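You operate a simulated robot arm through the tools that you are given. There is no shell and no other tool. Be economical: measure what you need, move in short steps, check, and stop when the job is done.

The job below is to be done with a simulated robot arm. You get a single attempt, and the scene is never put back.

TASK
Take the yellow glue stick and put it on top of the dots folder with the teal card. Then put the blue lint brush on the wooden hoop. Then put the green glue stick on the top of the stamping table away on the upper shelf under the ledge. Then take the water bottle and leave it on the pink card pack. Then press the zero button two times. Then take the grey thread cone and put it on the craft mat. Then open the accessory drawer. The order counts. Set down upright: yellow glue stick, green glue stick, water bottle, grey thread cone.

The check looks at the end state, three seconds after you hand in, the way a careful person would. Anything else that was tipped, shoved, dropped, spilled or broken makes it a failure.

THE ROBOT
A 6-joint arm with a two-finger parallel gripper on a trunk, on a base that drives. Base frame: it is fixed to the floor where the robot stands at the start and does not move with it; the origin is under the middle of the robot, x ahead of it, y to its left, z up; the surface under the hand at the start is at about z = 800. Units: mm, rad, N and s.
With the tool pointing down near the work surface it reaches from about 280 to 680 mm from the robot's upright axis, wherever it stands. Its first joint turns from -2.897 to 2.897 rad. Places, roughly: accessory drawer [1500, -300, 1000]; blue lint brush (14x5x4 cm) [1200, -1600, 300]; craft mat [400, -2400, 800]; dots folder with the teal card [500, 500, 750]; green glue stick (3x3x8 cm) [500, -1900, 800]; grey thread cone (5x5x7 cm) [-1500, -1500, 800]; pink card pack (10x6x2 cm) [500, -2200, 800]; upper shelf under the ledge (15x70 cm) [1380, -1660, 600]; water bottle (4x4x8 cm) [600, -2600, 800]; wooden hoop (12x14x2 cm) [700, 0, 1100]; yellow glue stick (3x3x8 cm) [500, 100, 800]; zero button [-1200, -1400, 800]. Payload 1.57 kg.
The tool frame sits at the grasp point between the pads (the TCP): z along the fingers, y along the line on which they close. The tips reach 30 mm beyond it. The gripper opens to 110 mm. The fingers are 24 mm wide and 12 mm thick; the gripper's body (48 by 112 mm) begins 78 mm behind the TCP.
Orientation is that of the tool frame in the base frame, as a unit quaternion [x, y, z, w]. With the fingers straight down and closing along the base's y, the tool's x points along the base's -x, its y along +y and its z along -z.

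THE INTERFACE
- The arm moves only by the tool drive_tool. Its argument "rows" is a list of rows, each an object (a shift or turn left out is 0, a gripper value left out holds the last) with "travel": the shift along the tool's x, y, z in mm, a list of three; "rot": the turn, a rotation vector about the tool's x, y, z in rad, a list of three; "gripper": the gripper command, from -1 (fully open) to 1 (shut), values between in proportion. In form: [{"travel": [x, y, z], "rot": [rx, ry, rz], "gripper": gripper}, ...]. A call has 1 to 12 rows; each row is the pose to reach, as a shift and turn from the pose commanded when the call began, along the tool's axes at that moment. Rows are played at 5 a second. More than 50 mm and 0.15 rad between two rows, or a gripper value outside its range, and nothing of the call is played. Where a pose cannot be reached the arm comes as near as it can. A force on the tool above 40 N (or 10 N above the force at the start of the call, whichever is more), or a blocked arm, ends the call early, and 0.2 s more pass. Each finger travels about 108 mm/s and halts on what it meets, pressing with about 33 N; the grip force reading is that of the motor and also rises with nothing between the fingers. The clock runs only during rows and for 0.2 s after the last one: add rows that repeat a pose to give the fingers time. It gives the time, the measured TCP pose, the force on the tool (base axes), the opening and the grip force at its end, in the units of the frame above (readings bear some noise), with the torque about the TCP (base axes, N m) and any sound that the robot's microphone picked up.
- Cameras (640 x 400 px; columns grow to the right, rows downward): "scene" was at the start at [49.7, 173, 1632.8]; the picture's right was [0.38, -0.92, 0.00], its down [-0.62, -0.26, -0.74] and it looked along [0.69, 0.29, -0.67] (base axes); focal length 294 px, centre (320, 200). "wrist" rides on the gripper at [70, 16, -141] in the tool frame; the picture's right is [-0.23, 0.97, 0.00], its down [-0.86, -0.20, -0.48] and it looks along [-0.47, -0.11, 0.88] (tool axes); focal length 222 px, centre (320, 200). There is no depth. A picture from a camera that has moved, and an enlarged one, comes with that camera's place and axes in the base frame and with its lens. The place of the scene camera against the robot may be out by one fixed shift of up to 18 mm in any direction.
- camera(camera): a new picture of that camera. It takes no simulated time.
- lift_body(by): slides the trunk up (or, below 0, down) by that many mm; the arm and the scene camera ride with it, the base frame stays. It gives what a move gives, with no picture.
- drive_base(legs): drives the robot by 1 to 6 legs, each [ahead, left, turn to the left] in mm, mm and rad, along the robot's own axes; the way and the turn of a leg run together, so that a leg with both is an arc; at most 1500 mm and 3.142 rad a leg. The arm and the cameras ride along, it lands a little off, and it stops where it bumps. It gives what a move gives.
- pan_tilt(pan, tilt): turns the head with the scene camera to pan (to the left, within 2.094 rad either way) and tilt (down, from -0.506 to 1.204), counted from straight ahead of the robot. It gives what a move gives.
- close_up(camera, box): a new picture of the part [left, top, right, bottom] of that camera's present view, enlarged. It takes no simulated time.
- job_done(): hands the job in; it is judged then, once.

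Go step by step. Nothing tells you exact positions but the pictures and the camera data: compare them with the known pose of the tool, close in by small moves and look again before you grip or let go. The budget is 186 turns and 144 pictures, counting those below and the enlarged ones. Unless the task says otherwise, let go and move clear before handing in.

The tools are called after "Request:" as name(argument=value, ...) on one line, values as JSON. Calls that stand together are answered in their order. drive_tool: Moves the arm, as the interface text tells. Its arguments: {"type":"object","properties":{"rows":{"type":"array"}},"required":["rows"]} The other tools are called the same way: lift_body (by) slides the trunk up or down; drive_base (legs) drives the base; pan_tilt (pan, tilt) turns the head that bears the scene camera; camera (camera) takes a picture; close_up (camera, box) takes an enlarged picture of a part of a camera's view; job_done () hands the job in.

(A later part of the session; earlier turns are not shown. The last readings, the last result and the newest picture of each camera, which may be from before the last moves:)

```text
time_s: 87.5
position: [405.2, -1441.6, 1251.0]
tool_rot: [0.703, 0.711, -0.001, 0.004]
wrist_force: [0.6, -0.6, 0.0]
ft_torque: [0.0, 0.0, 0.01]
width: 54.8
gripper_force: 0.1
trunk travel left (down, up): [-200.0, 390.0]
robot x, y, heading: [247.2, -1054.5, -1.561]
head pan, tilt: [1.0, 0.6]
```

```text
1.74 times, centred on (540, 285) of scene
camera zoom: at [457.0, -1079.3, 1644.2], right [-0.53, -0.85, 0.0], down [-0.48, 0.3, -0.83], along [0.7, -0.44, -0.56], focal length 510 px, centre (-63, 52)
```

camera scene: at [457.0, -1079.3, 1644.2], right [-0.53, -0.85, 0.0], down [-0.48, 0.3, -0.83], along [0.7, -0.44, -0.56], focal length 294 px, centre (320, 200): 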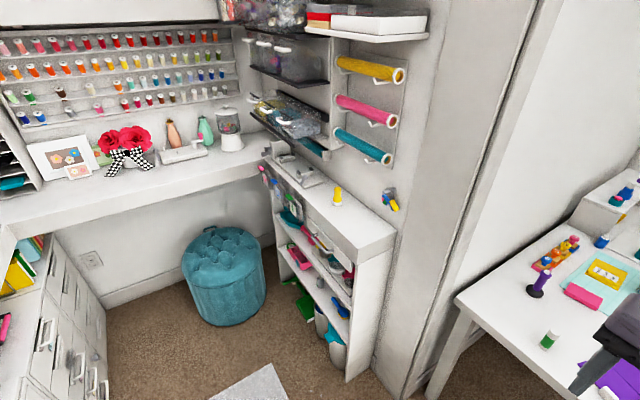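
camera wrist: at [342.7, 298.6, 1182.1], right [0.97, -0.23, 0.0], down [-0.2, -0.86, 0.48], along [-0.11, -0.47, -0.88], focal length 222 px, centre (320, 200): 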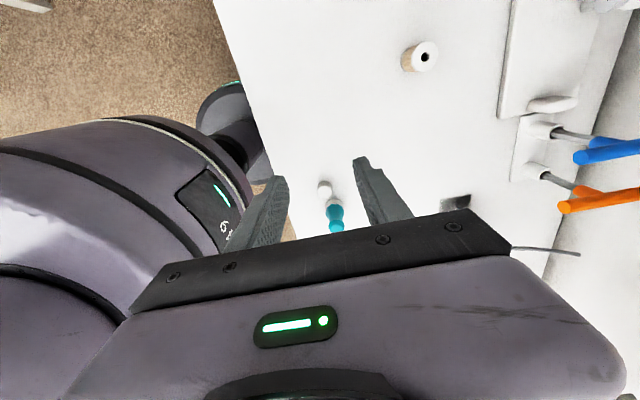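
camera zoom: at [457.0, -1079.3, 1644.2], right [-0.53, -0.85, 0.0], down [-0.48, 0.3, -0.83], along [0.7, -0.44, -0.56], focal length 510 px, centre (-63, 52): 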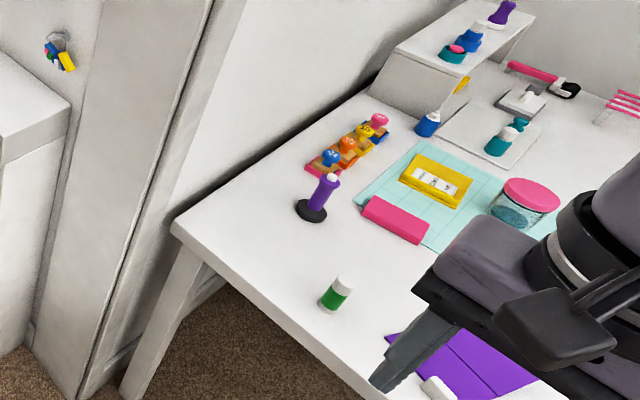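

The blue brush lies on the middle shelf of the unit (about x 1170, y −1640), front plane at y ≈ −1580. I drive to about (900, −1100), staying off the sheet on the floor.

Request:
drive_base(legs=[[40, 650, 0], [0, 0, 0.36]])

Request:
lift_body(by=-200)

Request:
pan_tilt(pan=0.5, tilt=0.9)

Request:
camera(camera="scene")

```text
time_s: 92.3
position: [1189.9, -1390.8, 1250.9]
tool_rot: [0.564, 0.826, -0.001, 0.005]
wrist_force: [-0.6, -0.2, -0.3]
ft_torque: [0.03, -0.03, -0.01]
width: 54.8
gripper_force: 0.0
trunk travel left (down, up): [-200.0, 390.0]
robot x, y, heading: [910.3, -1086.9, -1.201]
head pan, tilt: [1.0, 0.6]
```

```text
time_s: 94.4
position: [1191.5, -1391.0, 1051.8]
tool_rot: [0.564, 0.826, 0.0, 0.004]
wrist_force: [0.4, -0.3, -0.3]
ft_torque: [-0.03, 0.01, 0.01]
width: 54.9
gripper_force: 0.1
trunk travel left (down, up): [0.0, 590.0]
robot x, y, heading: [916.5, -1085.8, -1.203]
head pan, tilt: [1.0, 0.6]
```

```text
time_s: 95.4
position: [1192.4, -1391.2, 1051.6]
tool_rot: [0.564, 0.826, -0.001, 0.005]
wrist_force: [0.5, -0.2, 0.0]
ft_torque: [-0.01, 0.0, 0.0]
width: 54.9
gripper_force: 0.1
trunk travel left (down, up): [0.0, 590.0]
robot x, y, heading: [912.2, -1085.5, -1.199]
head pan, tilt: [0.499, 0.901]
```

```text
70 pictures are left
camera scene: at [1092.4, -1058.7, 1426.8], right [-0.56, -0.83, 0.0], down [-0.6, 0.4, -0.69], along [0.57, -0.39, -0.72], focal length 294 px, centre (320, 200)
```

scene: 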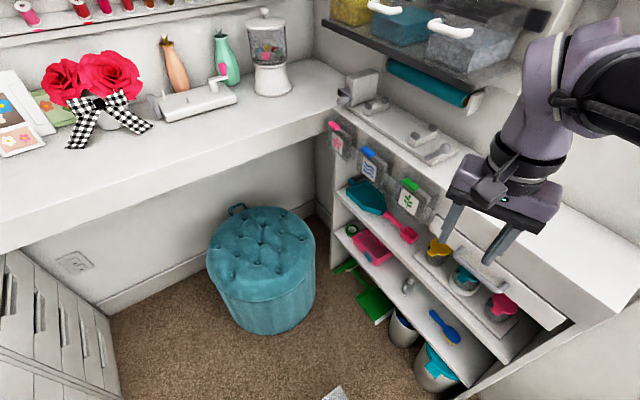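

Request:
close_up(camera="scene", box=[330, 170, 580, 400])

```text
1.74 times, centred on (455, 285) of scene
camera zoom: at [1092.4, -1058.7, 1426.8], right [-0.56, -0.83, 0.0], down [-0.6, 0.4, -0.69], along [0.57, -0.39, -0.72], focal length 510 px, centre (85, 52)
```

zoom: 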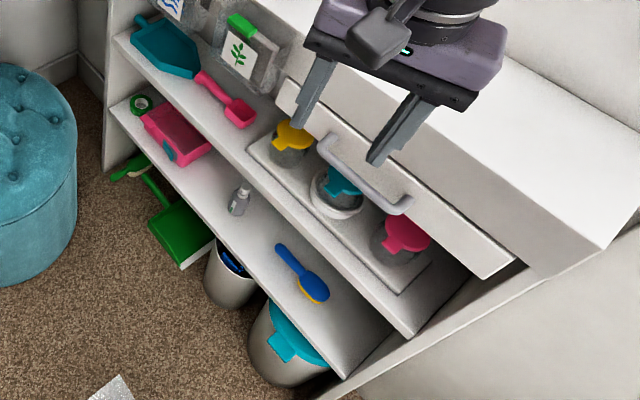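

The brush lies along x at about (1167, −1645) on the shelf at z ≈ 365. I'll come in pitched 45° down on a diagonal heading so the fingers straddle the neck; first I turn, pitch and lower the tool in front of the unit.

Request:
drive_tool(rows=[{"travel": [10, -12, 33], "rot": [0, 0, -0.067]}, {"travel": [20, -25, 67], "rot": [0, 0, -0.133]}, {"travel": [31, -37, 100], "rot": [0, 0, -0.2]}, {"travel": [41, -50, 133], "rot": [0, 0, -0.267]}, {"travel": [51, -62, 167], "rot": [0, 0, -0.333]}, {"travel": [61, -75, 200], "rot": [0, 0, -0.4]}])

Request:
drive_tool(rows=[{"travel": [0, 0, 35], "rot": [0, -0.1, 0]}, {"travel": [0, 0, 70], "rot": [0, -0.2, 0]}, {"travel": [0, 0, 105], "rot": [0, -0.3, 0]}, {"travel": [0, 0, 140], "rot": [0, -0.4, 0]}, {"travel": [0, 0, 175], "rot": [0, -0.5, 0]}, {"travel": [0, 0, 210], "rot": [0, -0.6, 0]}, {"travel": [0, 0, 240], "rot": [0, -0.7, 0]}, {"travel": [0, 0, 270], "rot": [0, -0.785, 0]}])

Request:
camera(camera="wrist")

Request:
camera(camera="scene")

```text
time_s: 96.8
position: [1101.0, -1363.9, 848.0]
tool_rot: [0.39, 0.921, 0.0, 0.004]
wrist_force: [-0.6, 0.0, -0.4]
ft_torque: [-0.01, 0.01, 0.04]
width: 55.1
gripper_force: 0.0
trunk travel left (down, up): [0.0, 590.0]
robot x, y, heading: [908.9, -1080.8, -1.2]
head pan, tilt: [0.499, 0.901]
```

```text
time_s: 98.6
position: [1144.2, -1438.4, 799.3]
tool_rot: [0.374, 0.872, -0.081, 0.304]
wrist_force: [0.7, -0.1, -0.4]
ft_torque: [-0.02, 0.0, -0.01]
width: 54.9
gripper_force: 0.1
out of reach, approached as far as the arm can: row 2, 3, 4, 5, 6, 7, 8
trunk travel left (down, up): [0.0, 590.0]
robot x, y, heading: [908.9, -1084.1, -1.204]
head pan, tilt: [0.499, 0.901]
```

```text
68 pictures are left
camera wrist: at [1052.6, -1331.1, 871.9], right [0.81, 0.55, 0.22], down [0.09, -0.48, 0.87], along [0.59, -0.68, -0.44], focal length 222 px, centre (320, 200)
```

wrist: 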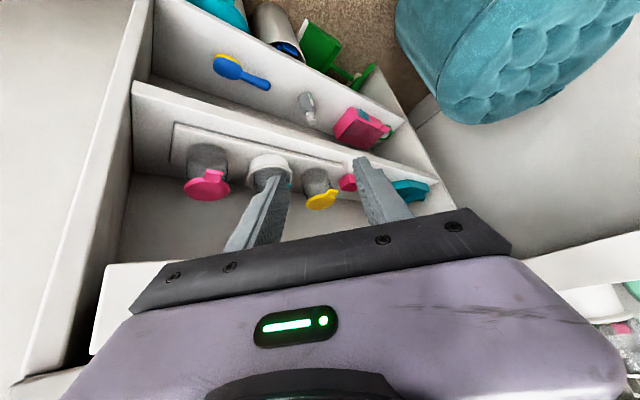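

```text
67 pictures are left
camera scene: at [1083.8, -1062.5, 1419.3], right [-0.64, -0.77, 0.0], down [-0.6, 0.5, -0.62], along [0.47, -0.4, -0.78], focal length 294 px, centre (320, 200)
```

scene: 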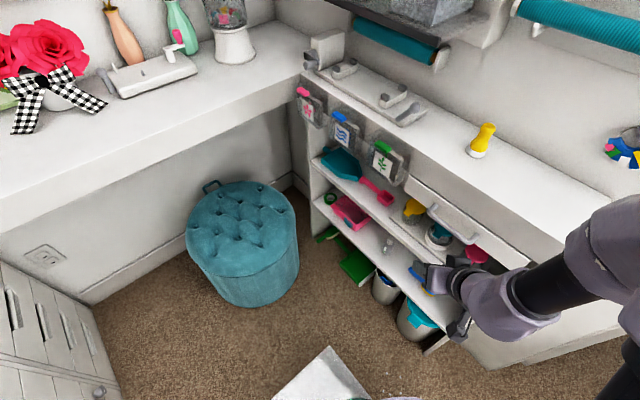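

The arm was too folded for that height. I move outward first, then down, correcting orientation.

Request:
drive_tool(rows=[{"travel": [5, -28, 24], "rot": [0.02, -0.03, -0.01]}, {"travel": [10, -55, 48], "rot": [0.04, -0.07, -0.02]}, {"travel": [15, -83, 72], "rot": [0.06, -0.11, -0.03]}, {"travel": [20, -111, 96], "rot": [0.077, -0.151, -0.04]}, {"travel": [20, -111, 96], "rot": [0.077, -0.151, -0.04]}])

```text
time_s: 99.4
position: [1118.5, -1536.7, 770.8]
tool_rot: [0.362, 0.866, -0.108, 0.328]
wrist_force: [0.8, 28.5, -1.3]
ft_torque: [-1.83, -0.06, -1.75]
width: 50.1
gripper_force: 0.0
out of reach, approached as far as the arm can: row 1, 2, 3, 4
trunk travel left (down, up): [0.0, 590.0]
robot x, y, heading: [910.7, -1080.0, -1.198]
head pan, tilt: [0.499, 0.901]
stopped in row 4: the force on the tool passed its limit at 116 N (the readings are from after the stop); the commanded pose is now the measured one
```

I bumped the unit's front panel; I back off at once and look.

Request:
drive_tool(rows=[{"travel": [10, 20, -30]}, {"travel": [20, 40, -60]}])

Request:
camera(camera="scene")

Request:
camera(camera="wrist")

```text
time_s: 100.0
position: [1106.0, -1482.0, 813.4]
tool_rot: [0.365, 0.865, -0.107, 0.327]
wrist_force: [0.7, -0.6, 0.1]
ft_torque: [-0.01, 0.01, 0.01]
width: 54.8
gripper_force: 0.1
out of reach, approached as far as the arm can: row 1, 2
trunk travel left (down, up): [0.0, 590.0]
robot x, y, heading: [908.6, -1086.2, -1.197]
head pan, tilt: [0.499, 0.901]
```

```text
66 pictures are left
camera scene: at [1083.3, -1061.9, 1419.4], right [-0.64, -0.77, 0.0], down [-0.6, 0.5, -0.62], along [0.48, -0.4, -0.78], focal length 294 px, centre (320, 200)
```

scene: 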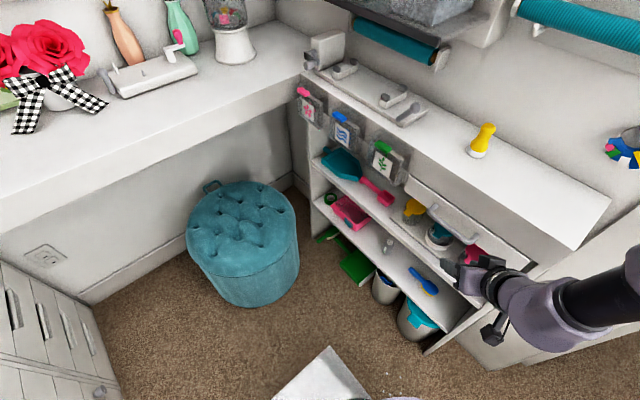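

```text
65 pictures are left
camera wrist: at [1013.0, -1370.7, 875.1], right [0.8, 0.57, 0.2], down [0.07, -0.42, 0.91], along [0.6, -0.71, -0.38], focal length 222 px, centre (320, 200)
```

wrist: 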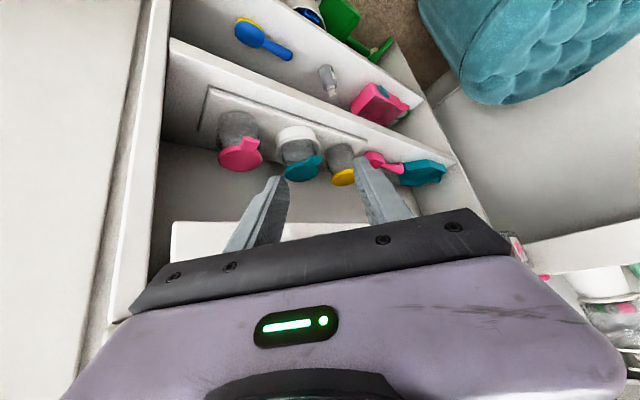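

Nothing moved on the shelves. I straighten the tool with a radial heading and test how low the arm reaches there.

Request:
drive_tool(rows=[{"travel": [5, 2, -6], "rot": [0.03, 0.113, 0.057]}, {"travel": [11, 4, -12], "rot": [0.061, 0.227, 0.115]}, {"travel": [16, 6, -18], "rot": [0.091, 0.34, 0.172]}, {"travel": [22, 8, -24], "rot": [0.122, 0.454, 0.229]}, {"travel": [27, 10, -30], "rot": [0.152, 0.567, 0.286]}, {"travel": [33, 12, -36], "rot": [0.183, 0.681, 0.344]}])

Request:
drive_tool(rows=[{"travel": [0, 0, 45]}, {"travel": [0, 0, 90]}, {"travel": [0, 0, 135]}, {"travel": [0, 0, 180]}, {"travel": [0, 0, 225]}, {"travel": [0, 0, 270]}, {"travel": [0, 0, 315]}])

```text
time_s: 101.4
position: [1079.8, -1438.9, 819.3]
tool_rot: [0.547, 0.837, -0.002, 0.002]
wrist_force: [0.6, 0.5, 0.3]
ft_torque: [0.05, 0.01, -0.01]
width: 55.2
gripper_force: 0.1
out of reach, approached as far as the arm can: row 3, 4
trunk travel left (down, up): [0.0, 590.0]
robot x, y, heading: [913.2, -1086.0, -1.199]
head pan, tilt: [0.499, 0.901]
```

```text
time_s: 103.0
position: [1079.1, -1442.2, 504.3]
tool_rot: [0.546, 0.838, -0.001, 0.003]
wrist_force: [-0.4, -0.3, 0.0]
ft_torque: [-0.03, 0.04, -0.01]
width: 55.0
gripper_force: 0.1
trunk travel left (down, up): [0.0, 590.0]
robot x, y, heading: [908.8, -1082.0, -1.199]
head pan, tilt: [0.499, 0.901]
```

Request:
drive_tool(rows=[{"travel": [-12, 0, 3], "rot": [0, -0.131, 0]}, {"travel": [-25, 0, 6], "rot": [0, -0.262, 0]}, {"travel": [-38, 0, 9], "rot": [0, -0.393, 0]}, {"travel": [-50, 0, 12], "rot": [0, -0.524, 0]}, {"travel": [-62, 0, 15], "rot": [0, -0.654, 0]}, {"travel": [-75, 0, 18], "rot": [0, -0.785, 0]}])

Request:
camera(camera="wrist")

```text
time_s: 104.4
position: [1110.7, -1511.3, 489.0]
tool_rot: [0.504, 0.773, -0.212, 0.324]
wrist_force: [-0.2, 0.2, -0.8]
ft_torque: [0.02, 0.0, 0.01]
width: 55.2
gripper_force: 0.0
trunk travel left (down, up): [0.0, 590.0]
robot x, y, heading: [909.4, -1085.4, -1.195]
head pan, tilt: [0.499, 0.901]
```

```text
64 pictures are left
camera wrist: at [1065.5, -1366.9, 536.7], right [0.96, 0.25, 0.16], down [-0.08, -0.32, 0.95], along [0.28, -0.92, -0.28], focal length 222 px, centre (320, 200)
```

wrist: 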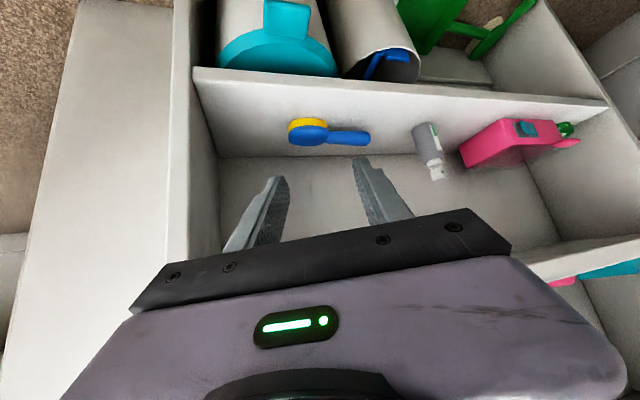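

At radial heading the pitched pose works. The wrist view shows the shelf at z ≈ 305 and the brush bristles-down with its handle at about (1205–1265, −1674, 333). I re-place the base so that the radial heading is about −0.9.

Request:
drive_base(legs=[[43, -126, 0], [0, 0, 0.297]])

Request:
camera(camera="wrist")

```text
time_s: 105.5
position: [1046.7, -1565.2, 487.4]
tool_rot: [0.496, 0.779, -0.206, 0.324]
wrist_force: [21.3, 11.5, -2.1]
ft_torque: [-0.33, 0.55, -0.35]
width: 33.8
gripper_force: 0.0
trunk travel left (down, up): [0.0, 590.0]
robot x, y, heading: [841.9, -1143.1, -1.196]
head pan, tilt: [0.499, 0.901]
stopped in leg 1: the force on the tool passed its limit at 52 N (the readings are from after the stop); the commanded pose is now the measured one
```

```text
63 pictures are left
camera wrist: at [999.2, -1422.4, 536.4], right [0.95, 0.27, 0.16], down [-0.07, -0.32, 0.94], along [0.3, -0.91, -0.29], focal length 222 px, centre (320, 200)
```

wrist: 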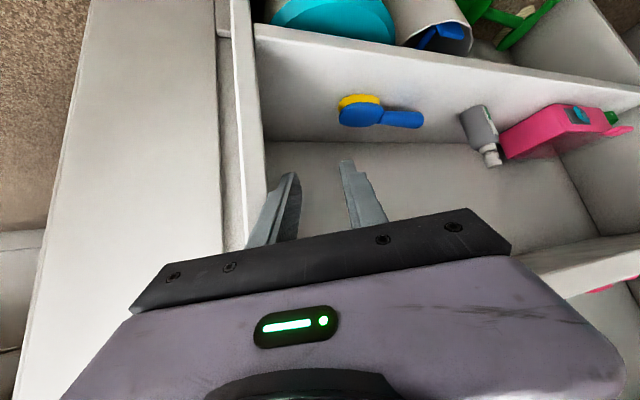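

The finger bumped the side panel during the sideways leg. I back straight away from the unit.

Request:
drive_base(legs=[[-20, 40, 0], [-90, 0, 0]])

```text
time_s: 107.1
position: [1042.3, -1451.7, 487.5]
tool_rot: [0.498, 0.777, -0.208, 0.324]
wrist_force: [0.6, 1.5, -0.2]
ft_torque: [0.0, 0.01, 0.01]
width: 55.1
gripper_force: 0.1
trunk travel left (down, up): [0.0, 590.0]
robot x, y, heading: [838.7, -1028.3, -1.201]
head pan, tilt: [0.499, 0.901]
```

Request:
drive_base(legs=[[0, 0, 0.3], [93, -113, 0]])

Request:
camera(camera="wrist")

```text
time_s: 109.5
position: [1132.7, -1514.1, 488.4]
tool_rot: [0.374, 0.844, -0.155, 0.352]
wrist_force: [0.3, 0.6, 0.2]
ft_torque: [-0.01, 0.0, 0.01]
width: 55.1
gripper_force: 0.1
trunk travel left (down, up): [0.0, 590.0]
robot x, y, heading: [810.7, -1174.0, -0.889]
head pan, tilt: [0.499, 0.901]
```

```text
62 pictures are left
camera wrist: at [1044.5, -1391.0, 536.6], right [0.83, 0.54, 0.16], down [0.03, -0.33, 0.94], along [0.56, -0.78, -0.29], focal length 222 px, centre (320, 200)
```

wrist: 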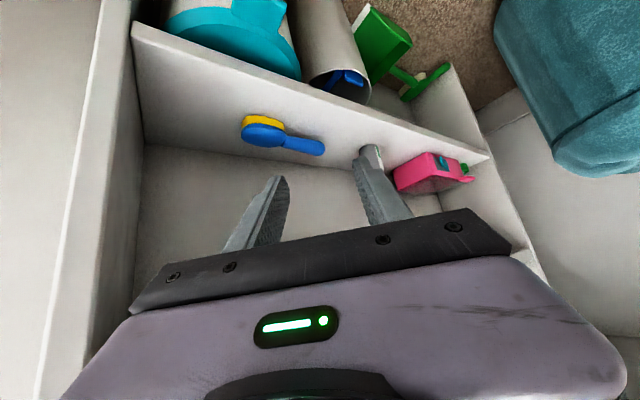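

Triangulated: handle end (1246, −1640, 356), head (1147, −1636), shelf ≈ 325. I move to a pre-grasp 70 mm back on the tool axis with the gripper at 80 mm.

Request:
drive_tool(rows=[{"travel": [-4, -7, 42], "gripper": -0.45}, {"travel": [-7, -15, 84], "gripper": -0.45}, {"travel": [-11, -22, 126], "gripper": -0.45}, {"travel": [-11, -22, 126], "gripper": -0.45}])

Request:
camera(camera="wrist")

```text
time_s: 110.5
position: [1182.6, -1599.7, 408.3]
tool_rot: [0.373, 0.845, -0.154, 0.352]
wrist_force: [-0.5, 0.3, -0.2]
ft_torque: [-0.01, 0.01, 0.04]
width: 79.6
gripper_force: 0.0
trunk travel left (down, up): [0.0, 590.0]
robot x, y, heading: [811.4, -1172.8, -0.886]
head pan, tilt: [0.499, 0.901]
```

```text
61 pictures are left
camera wrist: at [1094.1, -1477.2, 456.4], right [0.83, 0.54, 0.16], down [0.03, -0.33, 0.94], along [0.56, -0.78, -0.29], focal length 222 px, centre (320, 200)
```

wrist: 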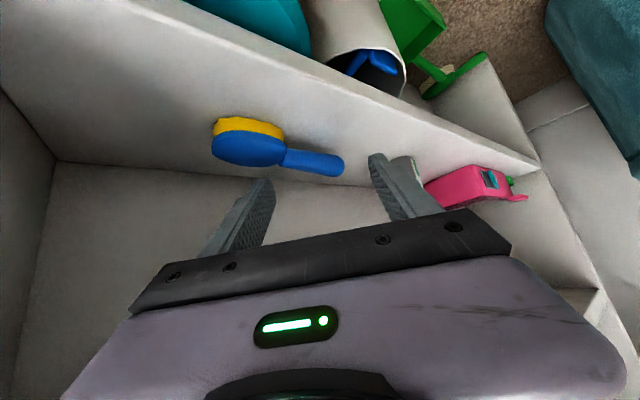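

Request:
drive_tool(rows=[{"travel": [-1, -2, 25]}, {"travel": [-2, -4, 50]}, {"travel": [-3, -5, 65]}, {"travel": [-3.4, -5.6, 73]}, {"travel": [-3.4, -5.6, 73]}])

Request:
camera(camera="wrist")

```text
time_s: 111.0
position: [1202.9, -1627.9, 388.6]
tool_rot: [0.37, 0.842, -0.16, 0.359]
wrist_force: [-0.7, 2.1, 23.6]
ft_torque: [-0.86, 0.52, -0.12]
width: 79.2
gripper_force: 0.2
trunk travel left (down, up): [0.0, 590.0]
robot x, y, heading: [809.7, -1169.8, -0.892]
head pan, tilt: [0.499, 0.901]
stopped in row 2: the force on the tool passed its limit at 57 N (the readings are from after the stop); the commanded pose is now the measured one
```

```text
60 pictures are left
camera wrist: at [1114.0, -1505.1, 434.1], right [0.82, 0.54, 0.16], down [0.02, -0.31, 0.95], along [0.57, -0.78, -0.27], focal length 222 px, centre (320, 200)
```

wrist: 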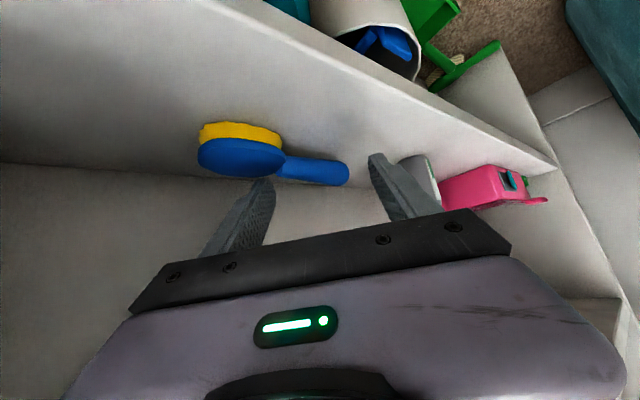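

The left fingertip landed on the brush head. I lift a little, shift 12 mm toward the handle end and go down again.

Request:
drive_tool(rows=[{"travel": [0, 0, -20]}, {"travel": [-4, 12, -20]}, {"travel": [-4, 12, 10]}, {"travel": [-4, 12, 30]}, {"travel": [-4, 12, 42]}, {"travel": [-4, 12, 48]}])

Request:
camera(camera="wrist")

```text
time_s: 111.8
position: [1221.0, -1628.4, 393.6]
tool_rot: [0.365, 0.841, -0.162, 0.365]
wrist_force: [4.3, -3.8, 15.9]
ft_torque: [-0.7, 0.2, 0.19]
width: 79.0
gripper_force: 0.1
trunk travel left (down, up): [0.0, 590.0]
robot x, y, heading: [810.8, -1172.3, -0.888]
head pan, tilt: [0.499, 0.901]
stopped in row 3: the force on the tool passed its limit at 64 N (the readings are from after the stop); the commanded pose is now the measured one
```

```text
59 pictures are left
camera wrist: at [1129.9, -1505.3, 437.5], right [0.82, 0.55, 0.16], down [0.02, -0.3, 0.95], along [0.57, -0.78, -0.26], focal length 222 px, centre (320, 200)
```

wrist: 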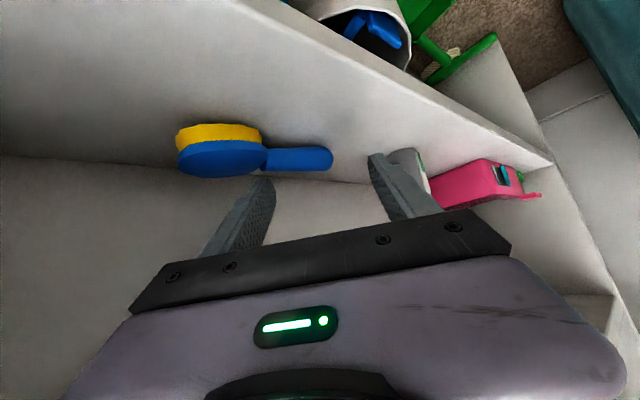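

The contact was the shelf itself: re-triangulating with all views puts the shelf at z ≈ 355 and the handle end at (1218, −1608, 377), so I was too deep. I lift, pull back and come down on the handle.

Request:
drive_tool(rows=[{"travel": [0, 0, -30]}, {"travel": [5, 0, -60]}, {"travel": [24.5, -1, -65]}, {"travel": [24.5, -1, -65]}])

Request:
camera(camera="wrist")

```text
time_s: 112.8
position: [1173.2, -1581.0, 417.2]
tool_rot: [0.367, 0.841, -0.161, 0.363]
wrist_force: [0.4, 0.3, 1.4]
ft_torque: [0.01, 0.03, 0.01]
width: 79.7
gripper_force: 0.0
trunk travel left (down, up): [0.0, 590.0]
robot x, y, heading: [807.9, -1172.8, -0.885]
head pan, tilt: [0.499, 0.901]
```

```text
58 pictures are left
camera wrist: at [1084.2, -1458.2, 462.4], right [0.82, 0.55, 0.16], down [0.02, -0.31, 0.95], along [0.57, -0.78, -0.26], focal length 222 px, centre (320, 200)
```

wrist: 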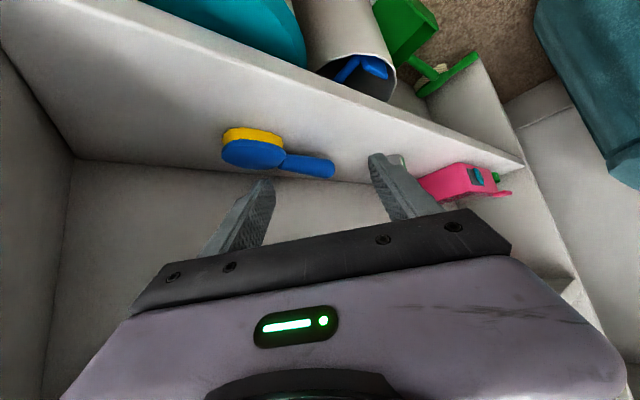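

Confirmed: handle end at (1218, −1610, 377). Down to the handle and close.

Request:
drive_tool(rows=[{"travel": [-2, 1, 20]}, {"travel": [-4, 1.4, 36]}, {"travel": [-4.5, 1.4, 45]}, {"travel": [-4.5, 1.4, 45]}])

Request:
camera(camera="wrist")

```text
time_s: 113.8
position: [1199.5, -1606.1, 390.4]
tool_rot: [0.366, 0.842, -0.16, 0.363]
wrist_force: [0.6, 0.4, 0.9]
ft_torque: [0.02, 0.04, 0.0]
width: 79.6
gripper_force: 0.0
trunk travel left (down, up): [0.0, 590.0]
robot x, y, heading: [812.7, -1169.2, -0.89]
head pan, tilt: [0.499, 0.901]
```

```text
57 pictures are left
camera wrist: at [1109.4, -1483.4, 434.5], right [0.82, 0.55, 0.16], down [0.02, -0.31, 0.95], along [0.57, -0.78, -0.26], focal length 222 px, centre (320, 200)
```

wrist: 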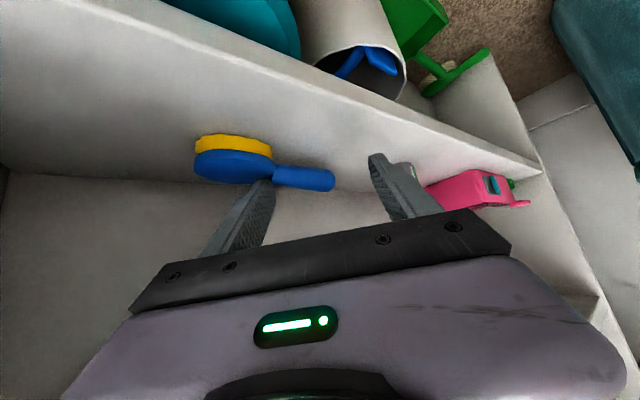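

Request:
drive_tool(rows=[{"gripper": -0.2}, {"gripper": 0.05}, {"gripper": 0.25}, {"gripper": 0.45}, {"gripper": 0.7}, {"gripper": 1}, {"gripper": 1}, {"gripper": 1}])

Request:
camera(camera="wrist")

```text
time_s: 115.6
position: [1199.6, -1605.6, 389.5]
tool_rot: [0.367, 0.842, -0.16, 0.362]
wrist_force: [0.9, -0.4, 0.5]
ft_torque: [-0.01, -0.03, 0.02]
width: 0.0
gripper_force: 22.0
trunk travel left (down, up): [0.0, 590.0]
robot x, y, heading: [811.3, -1170.2, -0.89]
head pan, tilt: [0.499, 0.901]
```

```text
56 pictures are left
camera wrist: at [1109.3, -1483.4, 434.6], right [0.82, 0.55, 0.16], down [0.02, -0.31, 0.95], along [0.57, -0.78, -0.26], focal length 222 px, centre (320, 200)
```

wrist: 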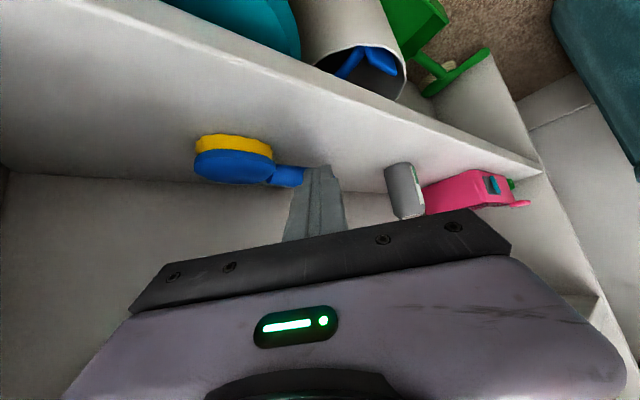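

The fingers closed on air in front of the handle, so the brush is farther/lower along the line of sight. I probe the shelf height here with the closed fingertips.

Request:
drive_tool(rows=[{"travel": [5.9, 0, 5.4]}, {"travel": [11.7, 0, 10.9]}, {"travel": [17.6, 0, 16.3]}, {"travel": [23.4, 0, 21.8]}, {"travel": [29.3, 0, 27.2]}, {"travel": [35.1, 0, 32.7]}, {"travel": [41, 0, 38]}])

Request:
camera(camera="wrist")

```text
time_s: 116.7
position: [1199.7, -1604.3, 364.1]
tool_rot: [0.366, 0.84, -0.162, 0.366]
wrist_force: [-21.0, 22.9, 48.9]
ft_torque: [0.19, 0.19, -0.23]
width: 0.1
gripper_force: 21.5
trunk travel left (down, up): [0.0, 590.0]
robot x, y, heading: [809.6, -1172.6, -0.885]
head pan, tilt: [0.499, 0.901]
stopped in row 5: the force on the tool passed its limit at 57 N (the readings are from after the stop); the commanded pose is now the measured one
```

```text
55 pictures are left
camera wrist: at [1109.0, -1482.5, 407.4], right [0.82, 0.55, 0.16], down [0.01, -0.3, 0.95], along [0.57, -0.78, -0.25], focal length 222 px, centre (320, 200)
```

wrist: 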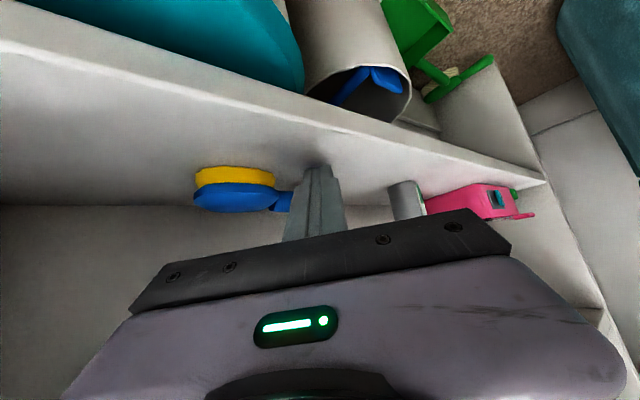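

Shelf is at z ≈ 335, the handle at (1180–1246, −1640, 357) and the back wall near y −1687; my closing was simply about 25 mm short. I back up, open to 68 mm, and go in to the corrected point.

Request:
drive_tool(rows=[{"travel": [0, 0, -20]}, {"travel": [0, 0, -55], "gripper": 0.3}, {"travel": [-10, -7, -58], "gripper": -0.24}, {"travel": [-20, -13, -58], "gripper": -0.24}, {"travel": [-20, -13, -30], "gripper": -0.24}, {"travel": [-20, -13, -10], "gripper": -0.24}, {"travel": [-20, -13, 2], "gripper": -0.24}, {"travel": [-20, -13, 10], "gripper": -0.24}])

Request:
camera(camera="wrist")

```text
time_s: 118.2
position: [1203.1, -1627.6, 388.1]
tool_rot: [0.361, 0.838, -0.167, 0.374]
wrist_force: [-1.2, 1.5, 37.1]
ft_torque: [-1.28, 0.6, -0.09]
width: 68.1
gripper_force: 0.3
trunk travel left (down, up): [0.0, 590.0]
robot x, y, heading: [808.0, -1171.5, -0.892]
head pan, tilt: [0.499, 0.901]
stopped in row 7: the force on the tool passed its limit at 81 N (the readings are from after the stop); the commanded pose is now the measured one
```

```text
54 pictures are left
camera wrist: at [1110.6, -1505.3, 427.9], right [0.81, 0.56, 0.16], down [0.01, -0.28, 0.96], along [0.58, -0.78, -0.23], focal length 222 px, centre (320, 200)
```

wrist: 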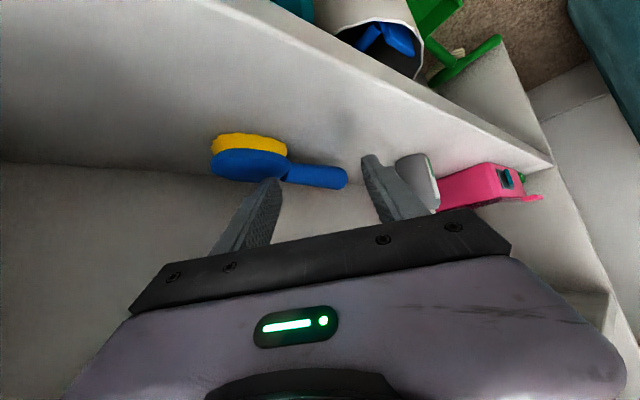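

The left fingertip is landing on the handle itself: the brush lies deeper, running from about (1147, −1636) to (1260, −1662). I back up, open to 80 and go in 20 mm deeper.

Request:
drive_tool(rows=[{"travel": [0, 0, -25], "gripper": -0.45}, {"travel": [2, -8, -25], "gripper": -0.45}, {"travel": [-15, -8, -18], "gripper": -0.45}, {"travel": [-15, -8, 0], "gripper": -0.45}, {"travel": [-12, -8, 12], "gripper": -0.45}, {"travel": [-4, -8, 22], "gripper": -0.45}, {"travel": [2, -8, 28], "gripper": -0.45}])

Request:
camera(camera="wrist")

```text
time_s: 119.9
position: [1206.6, -1643.7, 363.9]
tool_rot: [0.363, 0.839, -0.164, 0.371]
wrist_force: [-20.9, 22.6, 41.0]
ft_torque: [1.37, -1.06, 1.21]
width: 79.4
gripper_force: 0.0
trunk travel left (down, up): [0.0, 590.0]
robot x, y, heading: [807.7, -1170.1, -0.892]
head pan, tilt: [0.499, 0.901]
stopped in row 7: the force on the tool passed its limit at 56 N (the readings are from after the stop); the commanded pose is now the measured one
```

```text
53 pictures are left
camera wrist: at [1114.5, -1521.0, 405.8], right [0.82, 0.55, 0.16], down [0.01, -0.29, 0.96], along [0.58, -0.78, -0.24], focal length 222 px, centre (320, 200)
```

wrist: 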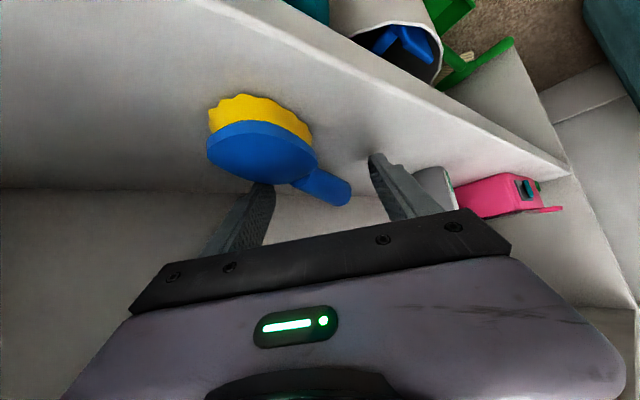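

The handle is now between the fingers and the tips are on the shelf. I relieve slightly and close.

Request:
drive_tool(rows=[{"travel": [-1.5, 0, -1.5]}, {"travel": [-1.5, 0, -1.5], "gripper": -0.1}, {"travel": [-1.5, 0, -1.5], "gripper": 0.15}, {"travel": [-1.5, 0, -1.5], "gripper": 0.4}, {"travel": [-1.5, 0, -1.5], "gripper": 0.7}, {"travel": [-1.5, 0, -1.5], "gripper": 1}, {"travel": [-1.5, 0, -1.5], "gripper": 1}, {"travel": [-1.5, 0, -1.5], "gripper": 1}])

Request:
camera(camera="wrist")

```text
time_s: 121.7
position: [1205.0, -1644.7, 363.8]
tool_rot: [0.364, 0.839, -0.165, 0.369]
wrist_force: [1.6, -1.4, 15.5]
ft_torque: [-0.06, -0.23, -0.15]
width: 20.7
gripper_force: 33.0
trunk travel left (down, up): [0.0, 590.0]
robot x, y, heading: [808.5, -1171.8, -0.887]
head pan, tilt: [0.499, 0.901]
```

```text
52 pictures are left
camera wrist: at [1115.0, -1522.2, 406.1], right [0.82, 0.55, 0.16], down [0.01, -0.29, 0.96], along [0.58, -0.78, -0.25], focal length 222 px, centre (320, 200)
```

wrist: 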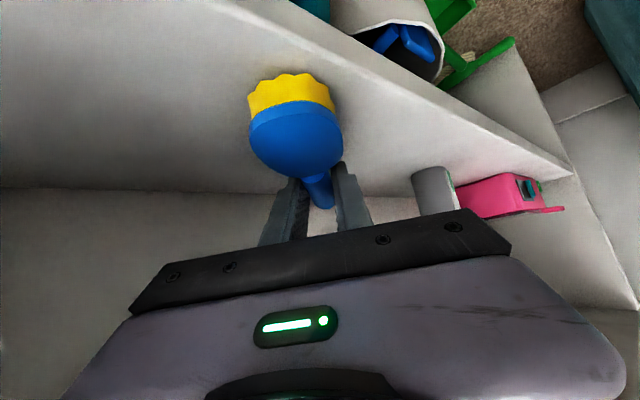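

Excellent — the handle is gripped (20.7 mm) with the brush aligned along the tool. I lift and draw it out of the shelf.

Request:
drive_tool(rows=[{"travel": [-8, 0, -7]}, {"travel": [-20, 0, -18]}, {"travel": [-30, 0, -27]}, {"travel": [0, 0, -60]}, {"travel": [30, 0, -94]}, {"travel": [60, 0, -127]}, {"travel": [92, 0, -160]}])

Request:
camera(camera="wrist")

```text
time_s: 123.3
position: [1084.1, -1512.7, 402.5]
tool_rot: [0.363, 0.84, -0.163, 0.37]
wrist_force: [-0.8, 0.9, -0.3]
ft_torque: [-0.01, -0.06, 0.02]
width: 20.8
gripper_force: 33.1
trunk travel left (down, up): [0.0, 590.0]
robot x, y, heading: [807.7, -1171.0, -0.891]
head pan, tilt: [0.499, 0.901]
```

```text
51 pictures are left
camera wrist: at [994.1, -1389.9, 444.7], right [0.82, 0.55, 0.16], down [0.01, -0.29, 0.96], along [0.58, -0.78, -0.25], focal length 222 px, centre (320, 200)
```

wrist: 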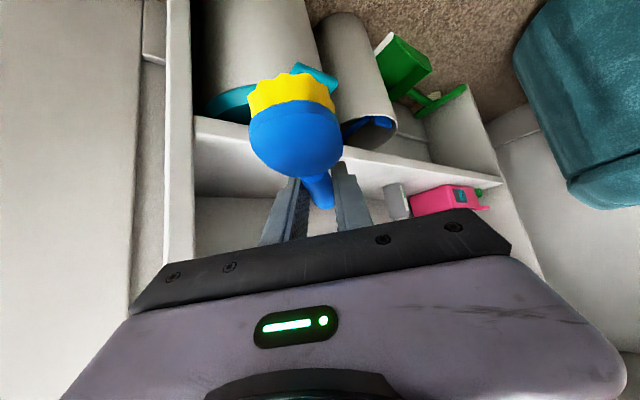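

Request:
drive_base(legs=[[-250, 0, 0]])

Request:
lift_body(by=350)

Request:
drive_tool(rows=[{"travel": [-33, 0, -30]}, {"travel": [-66, 0, -60]}, {"travel": [-99, 0, -90]}, {"travel": [-132, 0, -120]}, {"travel": [-165, 0, -150]}, {"travel": [-198, 0, -180]}, {"travel": [-231, 0, -210]}, {"travel": [-264, 0, -240]}, {"travel": [-297, 0, -270]}, {"travel": [-330, 0, -300]}, {"travel": [-330, 0, -300]}])

Request:
drive_base(legs=[[0, 0, 0.891], [-900, 0, 0], [0, 1020, 0]])

Request:
camera(camera="wrist")

```text
time_s: 125.2
position: [922.9, -1316.4, 401.5]
tool_rot: [0.365, 0.839, -0.165, 0.369]
wrist_force: [0.7, -0.1, -0.7]
ft_torque: [0.0, -0.01, -0.02]
width: 20.8
gripper_force: 33.7
trunk travel left (down, up): [0.0, 590.0]
robot x, y, heading: [650.6, -968.9, -0.891]
head pan, tilt: [0.499, 0.901]
```

```text
time_s: 128.6
position: [923.7, -1316.4, 751.6]
tool_rot: [0.364, 0.839, -0.164, 0.369]
wrist_force: [-0.9, 0.8, 0.2]
ft_torque: [-0.01, -0.02, 0.04]
width: 20.6
gripper_force: 32.6
trunk travel left (down, up): [-350.0, 240.0]
robot x, y, heading: [649.1, -968.0, -0.892]
head pan, tilt: [0.499, 0.901]
```

```text
time_s: 131.0
position: [947.0, -1335.8, 1201.2]
tool_rot: [0.365, 0.839, -0.165, 0.367]
wrist_force: [-0.8, -0.2, -0.8]
ft_torque: [-0.03, 0.02, -0.01]
width: 20.9
gripper_force: 33.0
out of reach, approached as far as the arm can: row 8, 9, 10, 11
trunk travel left (down, up): [-350.0, 240.0]
robot x, y, heading: [646.5, -972.9, -0.895]
head pan, tilt: [0.499, 0.901]
```

```text
time_s: 142.9
position: [192.3, 39.3, 1201.0]
tool_rot: [-0.037, 0.915, 0.012, 0.403]
wrist_force: [0.0, 0.2, 0.0]
ft_torque: [0.0, -0.02, -0.02]
width: 20.9
gripper_force: 32.4
trunk travel left (down, up): [-350.0, 240.0]
robot x, y, heading: [-277.5, 29.3, 0.007]
head pan, tilt: [0.499, 0.901]
```

```text
50 pictures are left
camera wrist: at [40.1, 45.2, 1243.3], right [0.08, 0.98, 0.16], down [0.24, -0.17, 0.96], along [0.97, -0.04, -0.25], focal length 222 px, centre (320, 200)
```

wrist: 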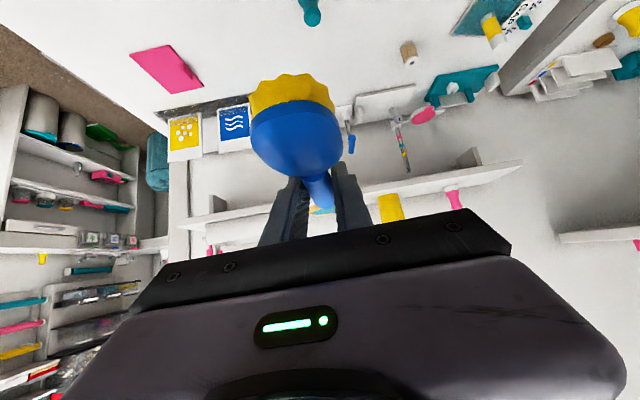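

The brush is held well and I'm in front of the table. I check the hoop with the scene camera.

Request:
pan_tilt(pan=0.25, tilt=0.7)

Request:
camera(camera="scene")

```text
time_s: 143.7
position: [191.3, 38.6, 1201.1]
tool_rot: [-0.037, 0.914, 0.013, 0.403]
wrist_force: [0.1, -0.4, -0.5]
ft_torque: [-0.03, -0.05, -0.01]
width: 20.6
gripper_force: 33.2
trunk travel left (down, up): [-350.0, 240.0]
robot x, y, heading: [-273.8, 31.1, 0.01]
head pan, tilt: [0.25, 0.7]
```

```text
49 pictures are left
camera scene: at [-223.6, 194.8, 1785.5], right [0.26, -0.97, 0.0], down [-0.62, -0.16, -0.76], along [0.74, 0.2, -0.64], focal length 294 px, centre (320, 200)
```

scene: 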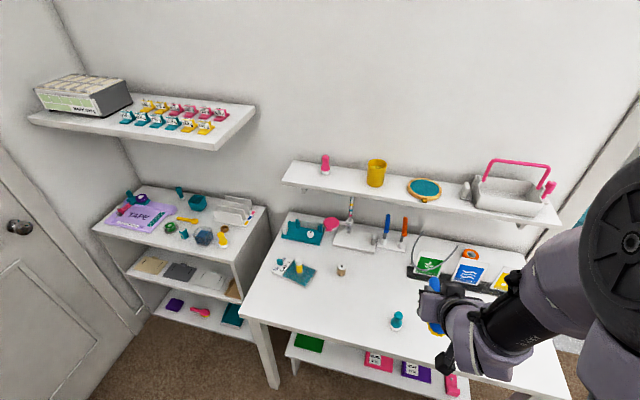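

Request:
drive_base(legs=[[315, 0, 0]])

Request:
camera(camera="wrist")

Request:
close_up(camera="scene", box=[330, 80, 640, 300])

```text
time_s: 145.8
position: [506.6, 39.7, 1200.2]
tool_rot: [-0.036, 0.915, 0.012, 0.403]
wrist_force: [0.7, 0.4, -0.5]
ft_torque: [-0.01, 0.01, 0.02]
width: 20.8
gripper_force: 32.9
trunk travel left (down, up): [-350.0, 240.0]
robot x, y, heading: [33.3, 36.2, 0.003]
head pan, tilt: [0.25, 0.7]
```

```text
48 pictures are left
camera wrist: at [354.8, 46.3, 1243.2], right [0.08, 0.98, 0.16], down [0.24, -0.18, 0.96], along [0.97, -0.04, -0.25], focal length 222 px, centre (320, 200)
```

wrist: 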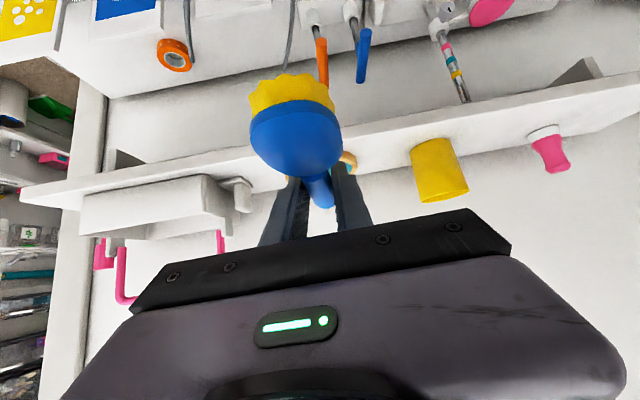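

```text
1.82 times, centred on (485, 190) of scene
camera zoom: at [91.8, 196.8, 1785.5], right [0.25, -0.97, 0.0], down [-0.62, -0.16, -0.76], along [0.74, 0.19, -0.64], focal length 534 px, centre (20, 218)
```

zoom: 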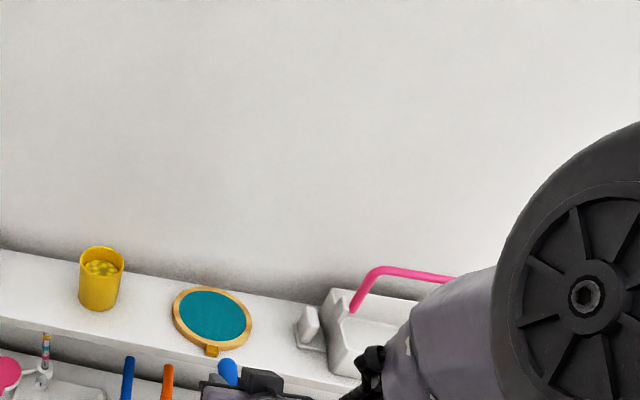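

The hoop centre is about (700, 41, top ≈ 1115–1125). I extend the brush over it.

Request:
drive_tool(rows=[{"travel": [-29, -3, 31]}, {"travel": [-58, -6, 63]}, {"travel": [-86, -9, 94]}, {"travel": [-115, -12, 126]}, {"travel": [-144, -15, 157]}, {"travel": [-144, -15, 157]}])

Request:
camera(camera="scene")

Request:
camera(camera="wrist")

```text
time_s: 147.2
position: [718.2, 40.5, 1200.8]
tool_rot: [-0.036, 0.915, 0.012, 0.403]
wrist_force: [0.6, 0.6, -1.0]
ft_torque: [-0.02, -0.02, 0.0]
width: 20.8
gripper_force: 32.8
trunk travel left (down, up): [-350.0, 240.0]
robot x, y, heading: [37.3, 37.3, 0.007]
head pan, tilt: [0.25, 0.7]
```

```text
46 pictures are left
camera scene: at [89.8, 196.9, 1785.6], right [0.25, -0.97, 0.0], down [-0.62, -0.16, -0.77], along [0.74, 0.19, -0.64], focal length 294 px, centre (320, 200)
```

scene: 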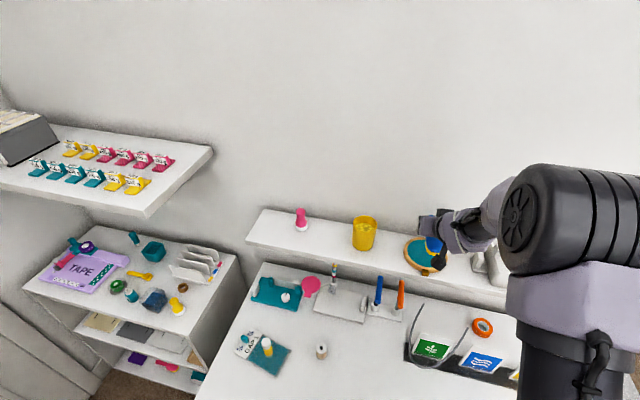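

```text
45 pictures are left
camera wrist: at [567.1, 46.9, 1244.0], right [0.08, 0.98, 0.16], down [0.24, -0.18, 0.96], along [0.97, -0.04, -0.25], focal length 222 px, centre (320, 200)
```

wrist: 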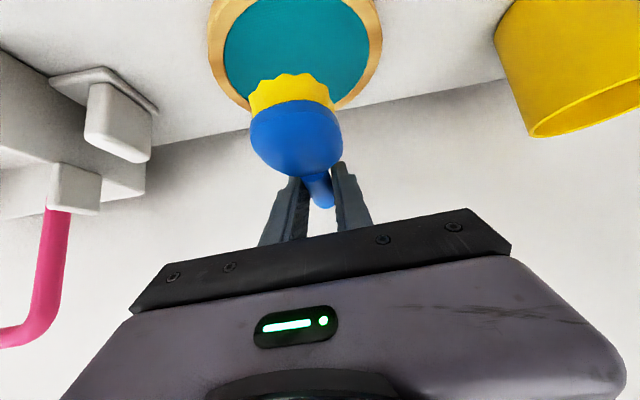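

Wrist view puts the hoop centre near (675, 45), so I pull back 28 mm and lower until contact.

Request:
drive_tool(rows=[{"travel": [18.7, 6, -20.4]}, {"travel": [33.5, 6, -7]}, {"travel": [48, 6, 6.5]}, {"travel": [50.4, 6, 8.5]}, {"travel": [52.6, 6, 10.5]}, {"travel": [54.8, 6, 12.5]}, {"travel": [57, 6, 14.5]}, {"travel": [59.2, 6, 16.5]}])

Request:
camera(camera="wrist")

```text
time_s: 149.0
position: [691.1, 45.8, 1145.8]
tool_rot: [-0.036, 0.914, 0.012, 0.403]
wrist_force: [0.2, 0.6, -0.7]
ft_torque: [-0.02, -0.02, -0.01]
width: 20.6
gripper_force: 32.4
trunk travel left (down, up): [-350.0, 240.0]
robot x, y, heading: [38.7, 33.3, 0.003]
head pan, tilt: [0.25, 0.7]
```

```text
44 pictures are left
camera wrist: at [539.7, 50.8, 1188.4], right [0.08, 0.98, 0.16], down [0.24, -0.18, 0.96], along [0.97, -0.04, -0.25], focal length 222 px, centre (320, 200)
```

wrist: 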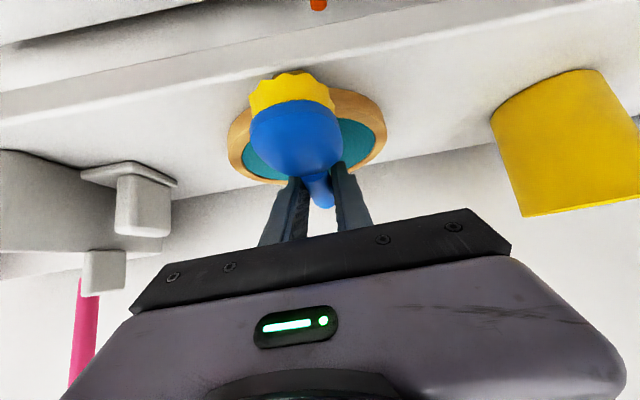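

Request:
drive_tool(rows=[{"travel": [3.2, 0, 1.6]}, {"travel": [5.4, 0, 3.3]}, {"travel": [7.6, 0, 5]}, {"travel": [9.8, 0, 6.8]}, {"travel": [12, 0, 8.5]}])

```text
time_s: 150.0
position: [692.8, 45.6, 1141.1]
tool_rot: [-0.036, 0.912, 0.011, 0.41]
wrist_force: [-0.9, 0.8, 13.5]
ft_torque: [0.08, 0.32, 0.02]
width: 20.9
gripper_force: 32.8
trunk travel left (down, up): [-350.0, 240.0]
robot x, y, heading: [38.8, 36.4, 0.005]
head pan, tilt: [0.25, 0.7]
stopped in row 4: the force on the tool passed its limit at 43 N (the readings are from after the stop); the commanded pose is now the measured one
```

Bristles rest on the hoop. I release and withdraw up the tool axis.

Request:
drive_tool(rows=[{"travel": [0, 0, 0], "gripper": 0.5}, {"travel": [0, 0, 0], "gripper": 0.3}, {"travel": [0, 0, 0], "gripper": 0.1}, {"travel": [0, 0, 0], "gripper": 0.0}, {"travel": [0, 0, -25], "gripper": 0}, {"travel": [-15, 0, -60], "gripper": 0}, {"travel": [-30, 0, -100], "gripper": 0}, {"travel": [-45, 0, -140], "gripper": 0}])

Request:
camera(camera="wrist")

```text
time_s: 151.8
position: [615.6, 38.1, 1265.9]
tool_rot: [-0.037, 0.912, 0.012, 0.408]
wrist_force: [0.5, 0.0, -0.2]
ft_torque: [-0.04, 0.0, -0.02]
width: 54.9
gripper_force: 0.1
trunk travel left (down, up): [-350.0, 240.0]
robot x, y, heading: [37.0, 35.4, 0.005]
head pan, tilt: [0.25, 0.7]
```

```text
43 pictures are left
camera wrist: at [463.9, 43.9, 1307.6], right [0.08, 0.98, 0.16], down [0.23, -0.17, 0.96], along [0.97, -0.04, -0.24], focal length 222 px, centre (320, 200)
```

wrist: 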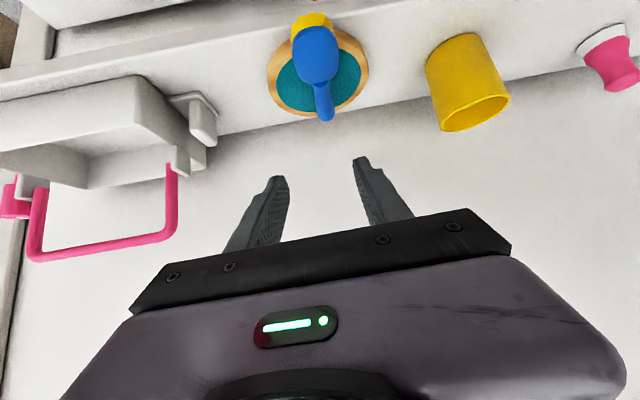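

The brush rests on the hoop. Next the green glue stick at about (502, −1892) on the stamping table: I back off, drive there, and turn to face it.

Request:
drive_base(legs=[[-300, 0, 0], [0, -1240, 0], [0, 0, -1.571], [100, 765, 0]])

Request:
lift_body(by=-150)

Request:
camera(camera="wrist")

```text
time_s: 167.4
position: [560.2, -1875.1, 1266.0]
tool_rot: [0.61, 0.68, -0.276, 0.299]
wrist_force: [0.6, -0.6, -0.3]
ft_torque: [0.0, 0.01, 0.01]
width: 54.9
gripper_force: 0.1
trunk travel left (down, up): [-350.0, 240.0]
robot x, y, heading: [543.7, -1293.5, -1.542]
head pan, tilt: [0.25, 0.7]
```

```text
time_s: 169.1
position: [560.3, -1873.6, 1116.3]
tool_rot: [0.61, 0.679, -0.277, 0.301]
wrist_force: [-0.5, 0.4, -0.3]
ft_torque: [-0.02, -0.01, 0.02]
width: 55.1
gripper_force: 0.1
trunk travel left (down, up): [-200.0, 390.0]
robot x, y, heading: [543.2, -1290.6, -1.543]
head pan, tilt: [0.25, 0.7]
```

```text
42 pictures are left
camera wrist: at [561.8, -1720.7, 1157.0], right [0.99, -0.05, 0.16], down [-0.17, -0.23, 0.96], along [-0.01, -0.97, -0.24], focal length 222 px, centre (320, 200)
```

wrist: 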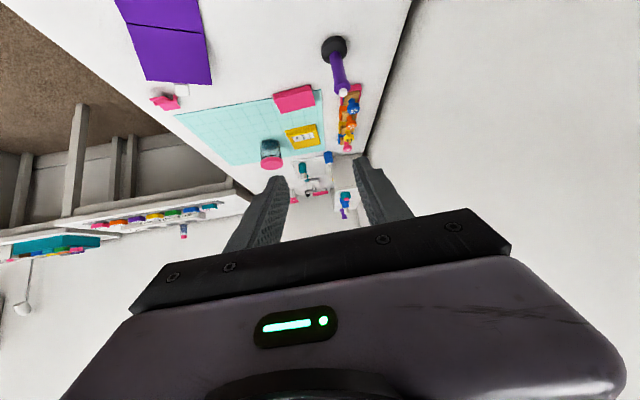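

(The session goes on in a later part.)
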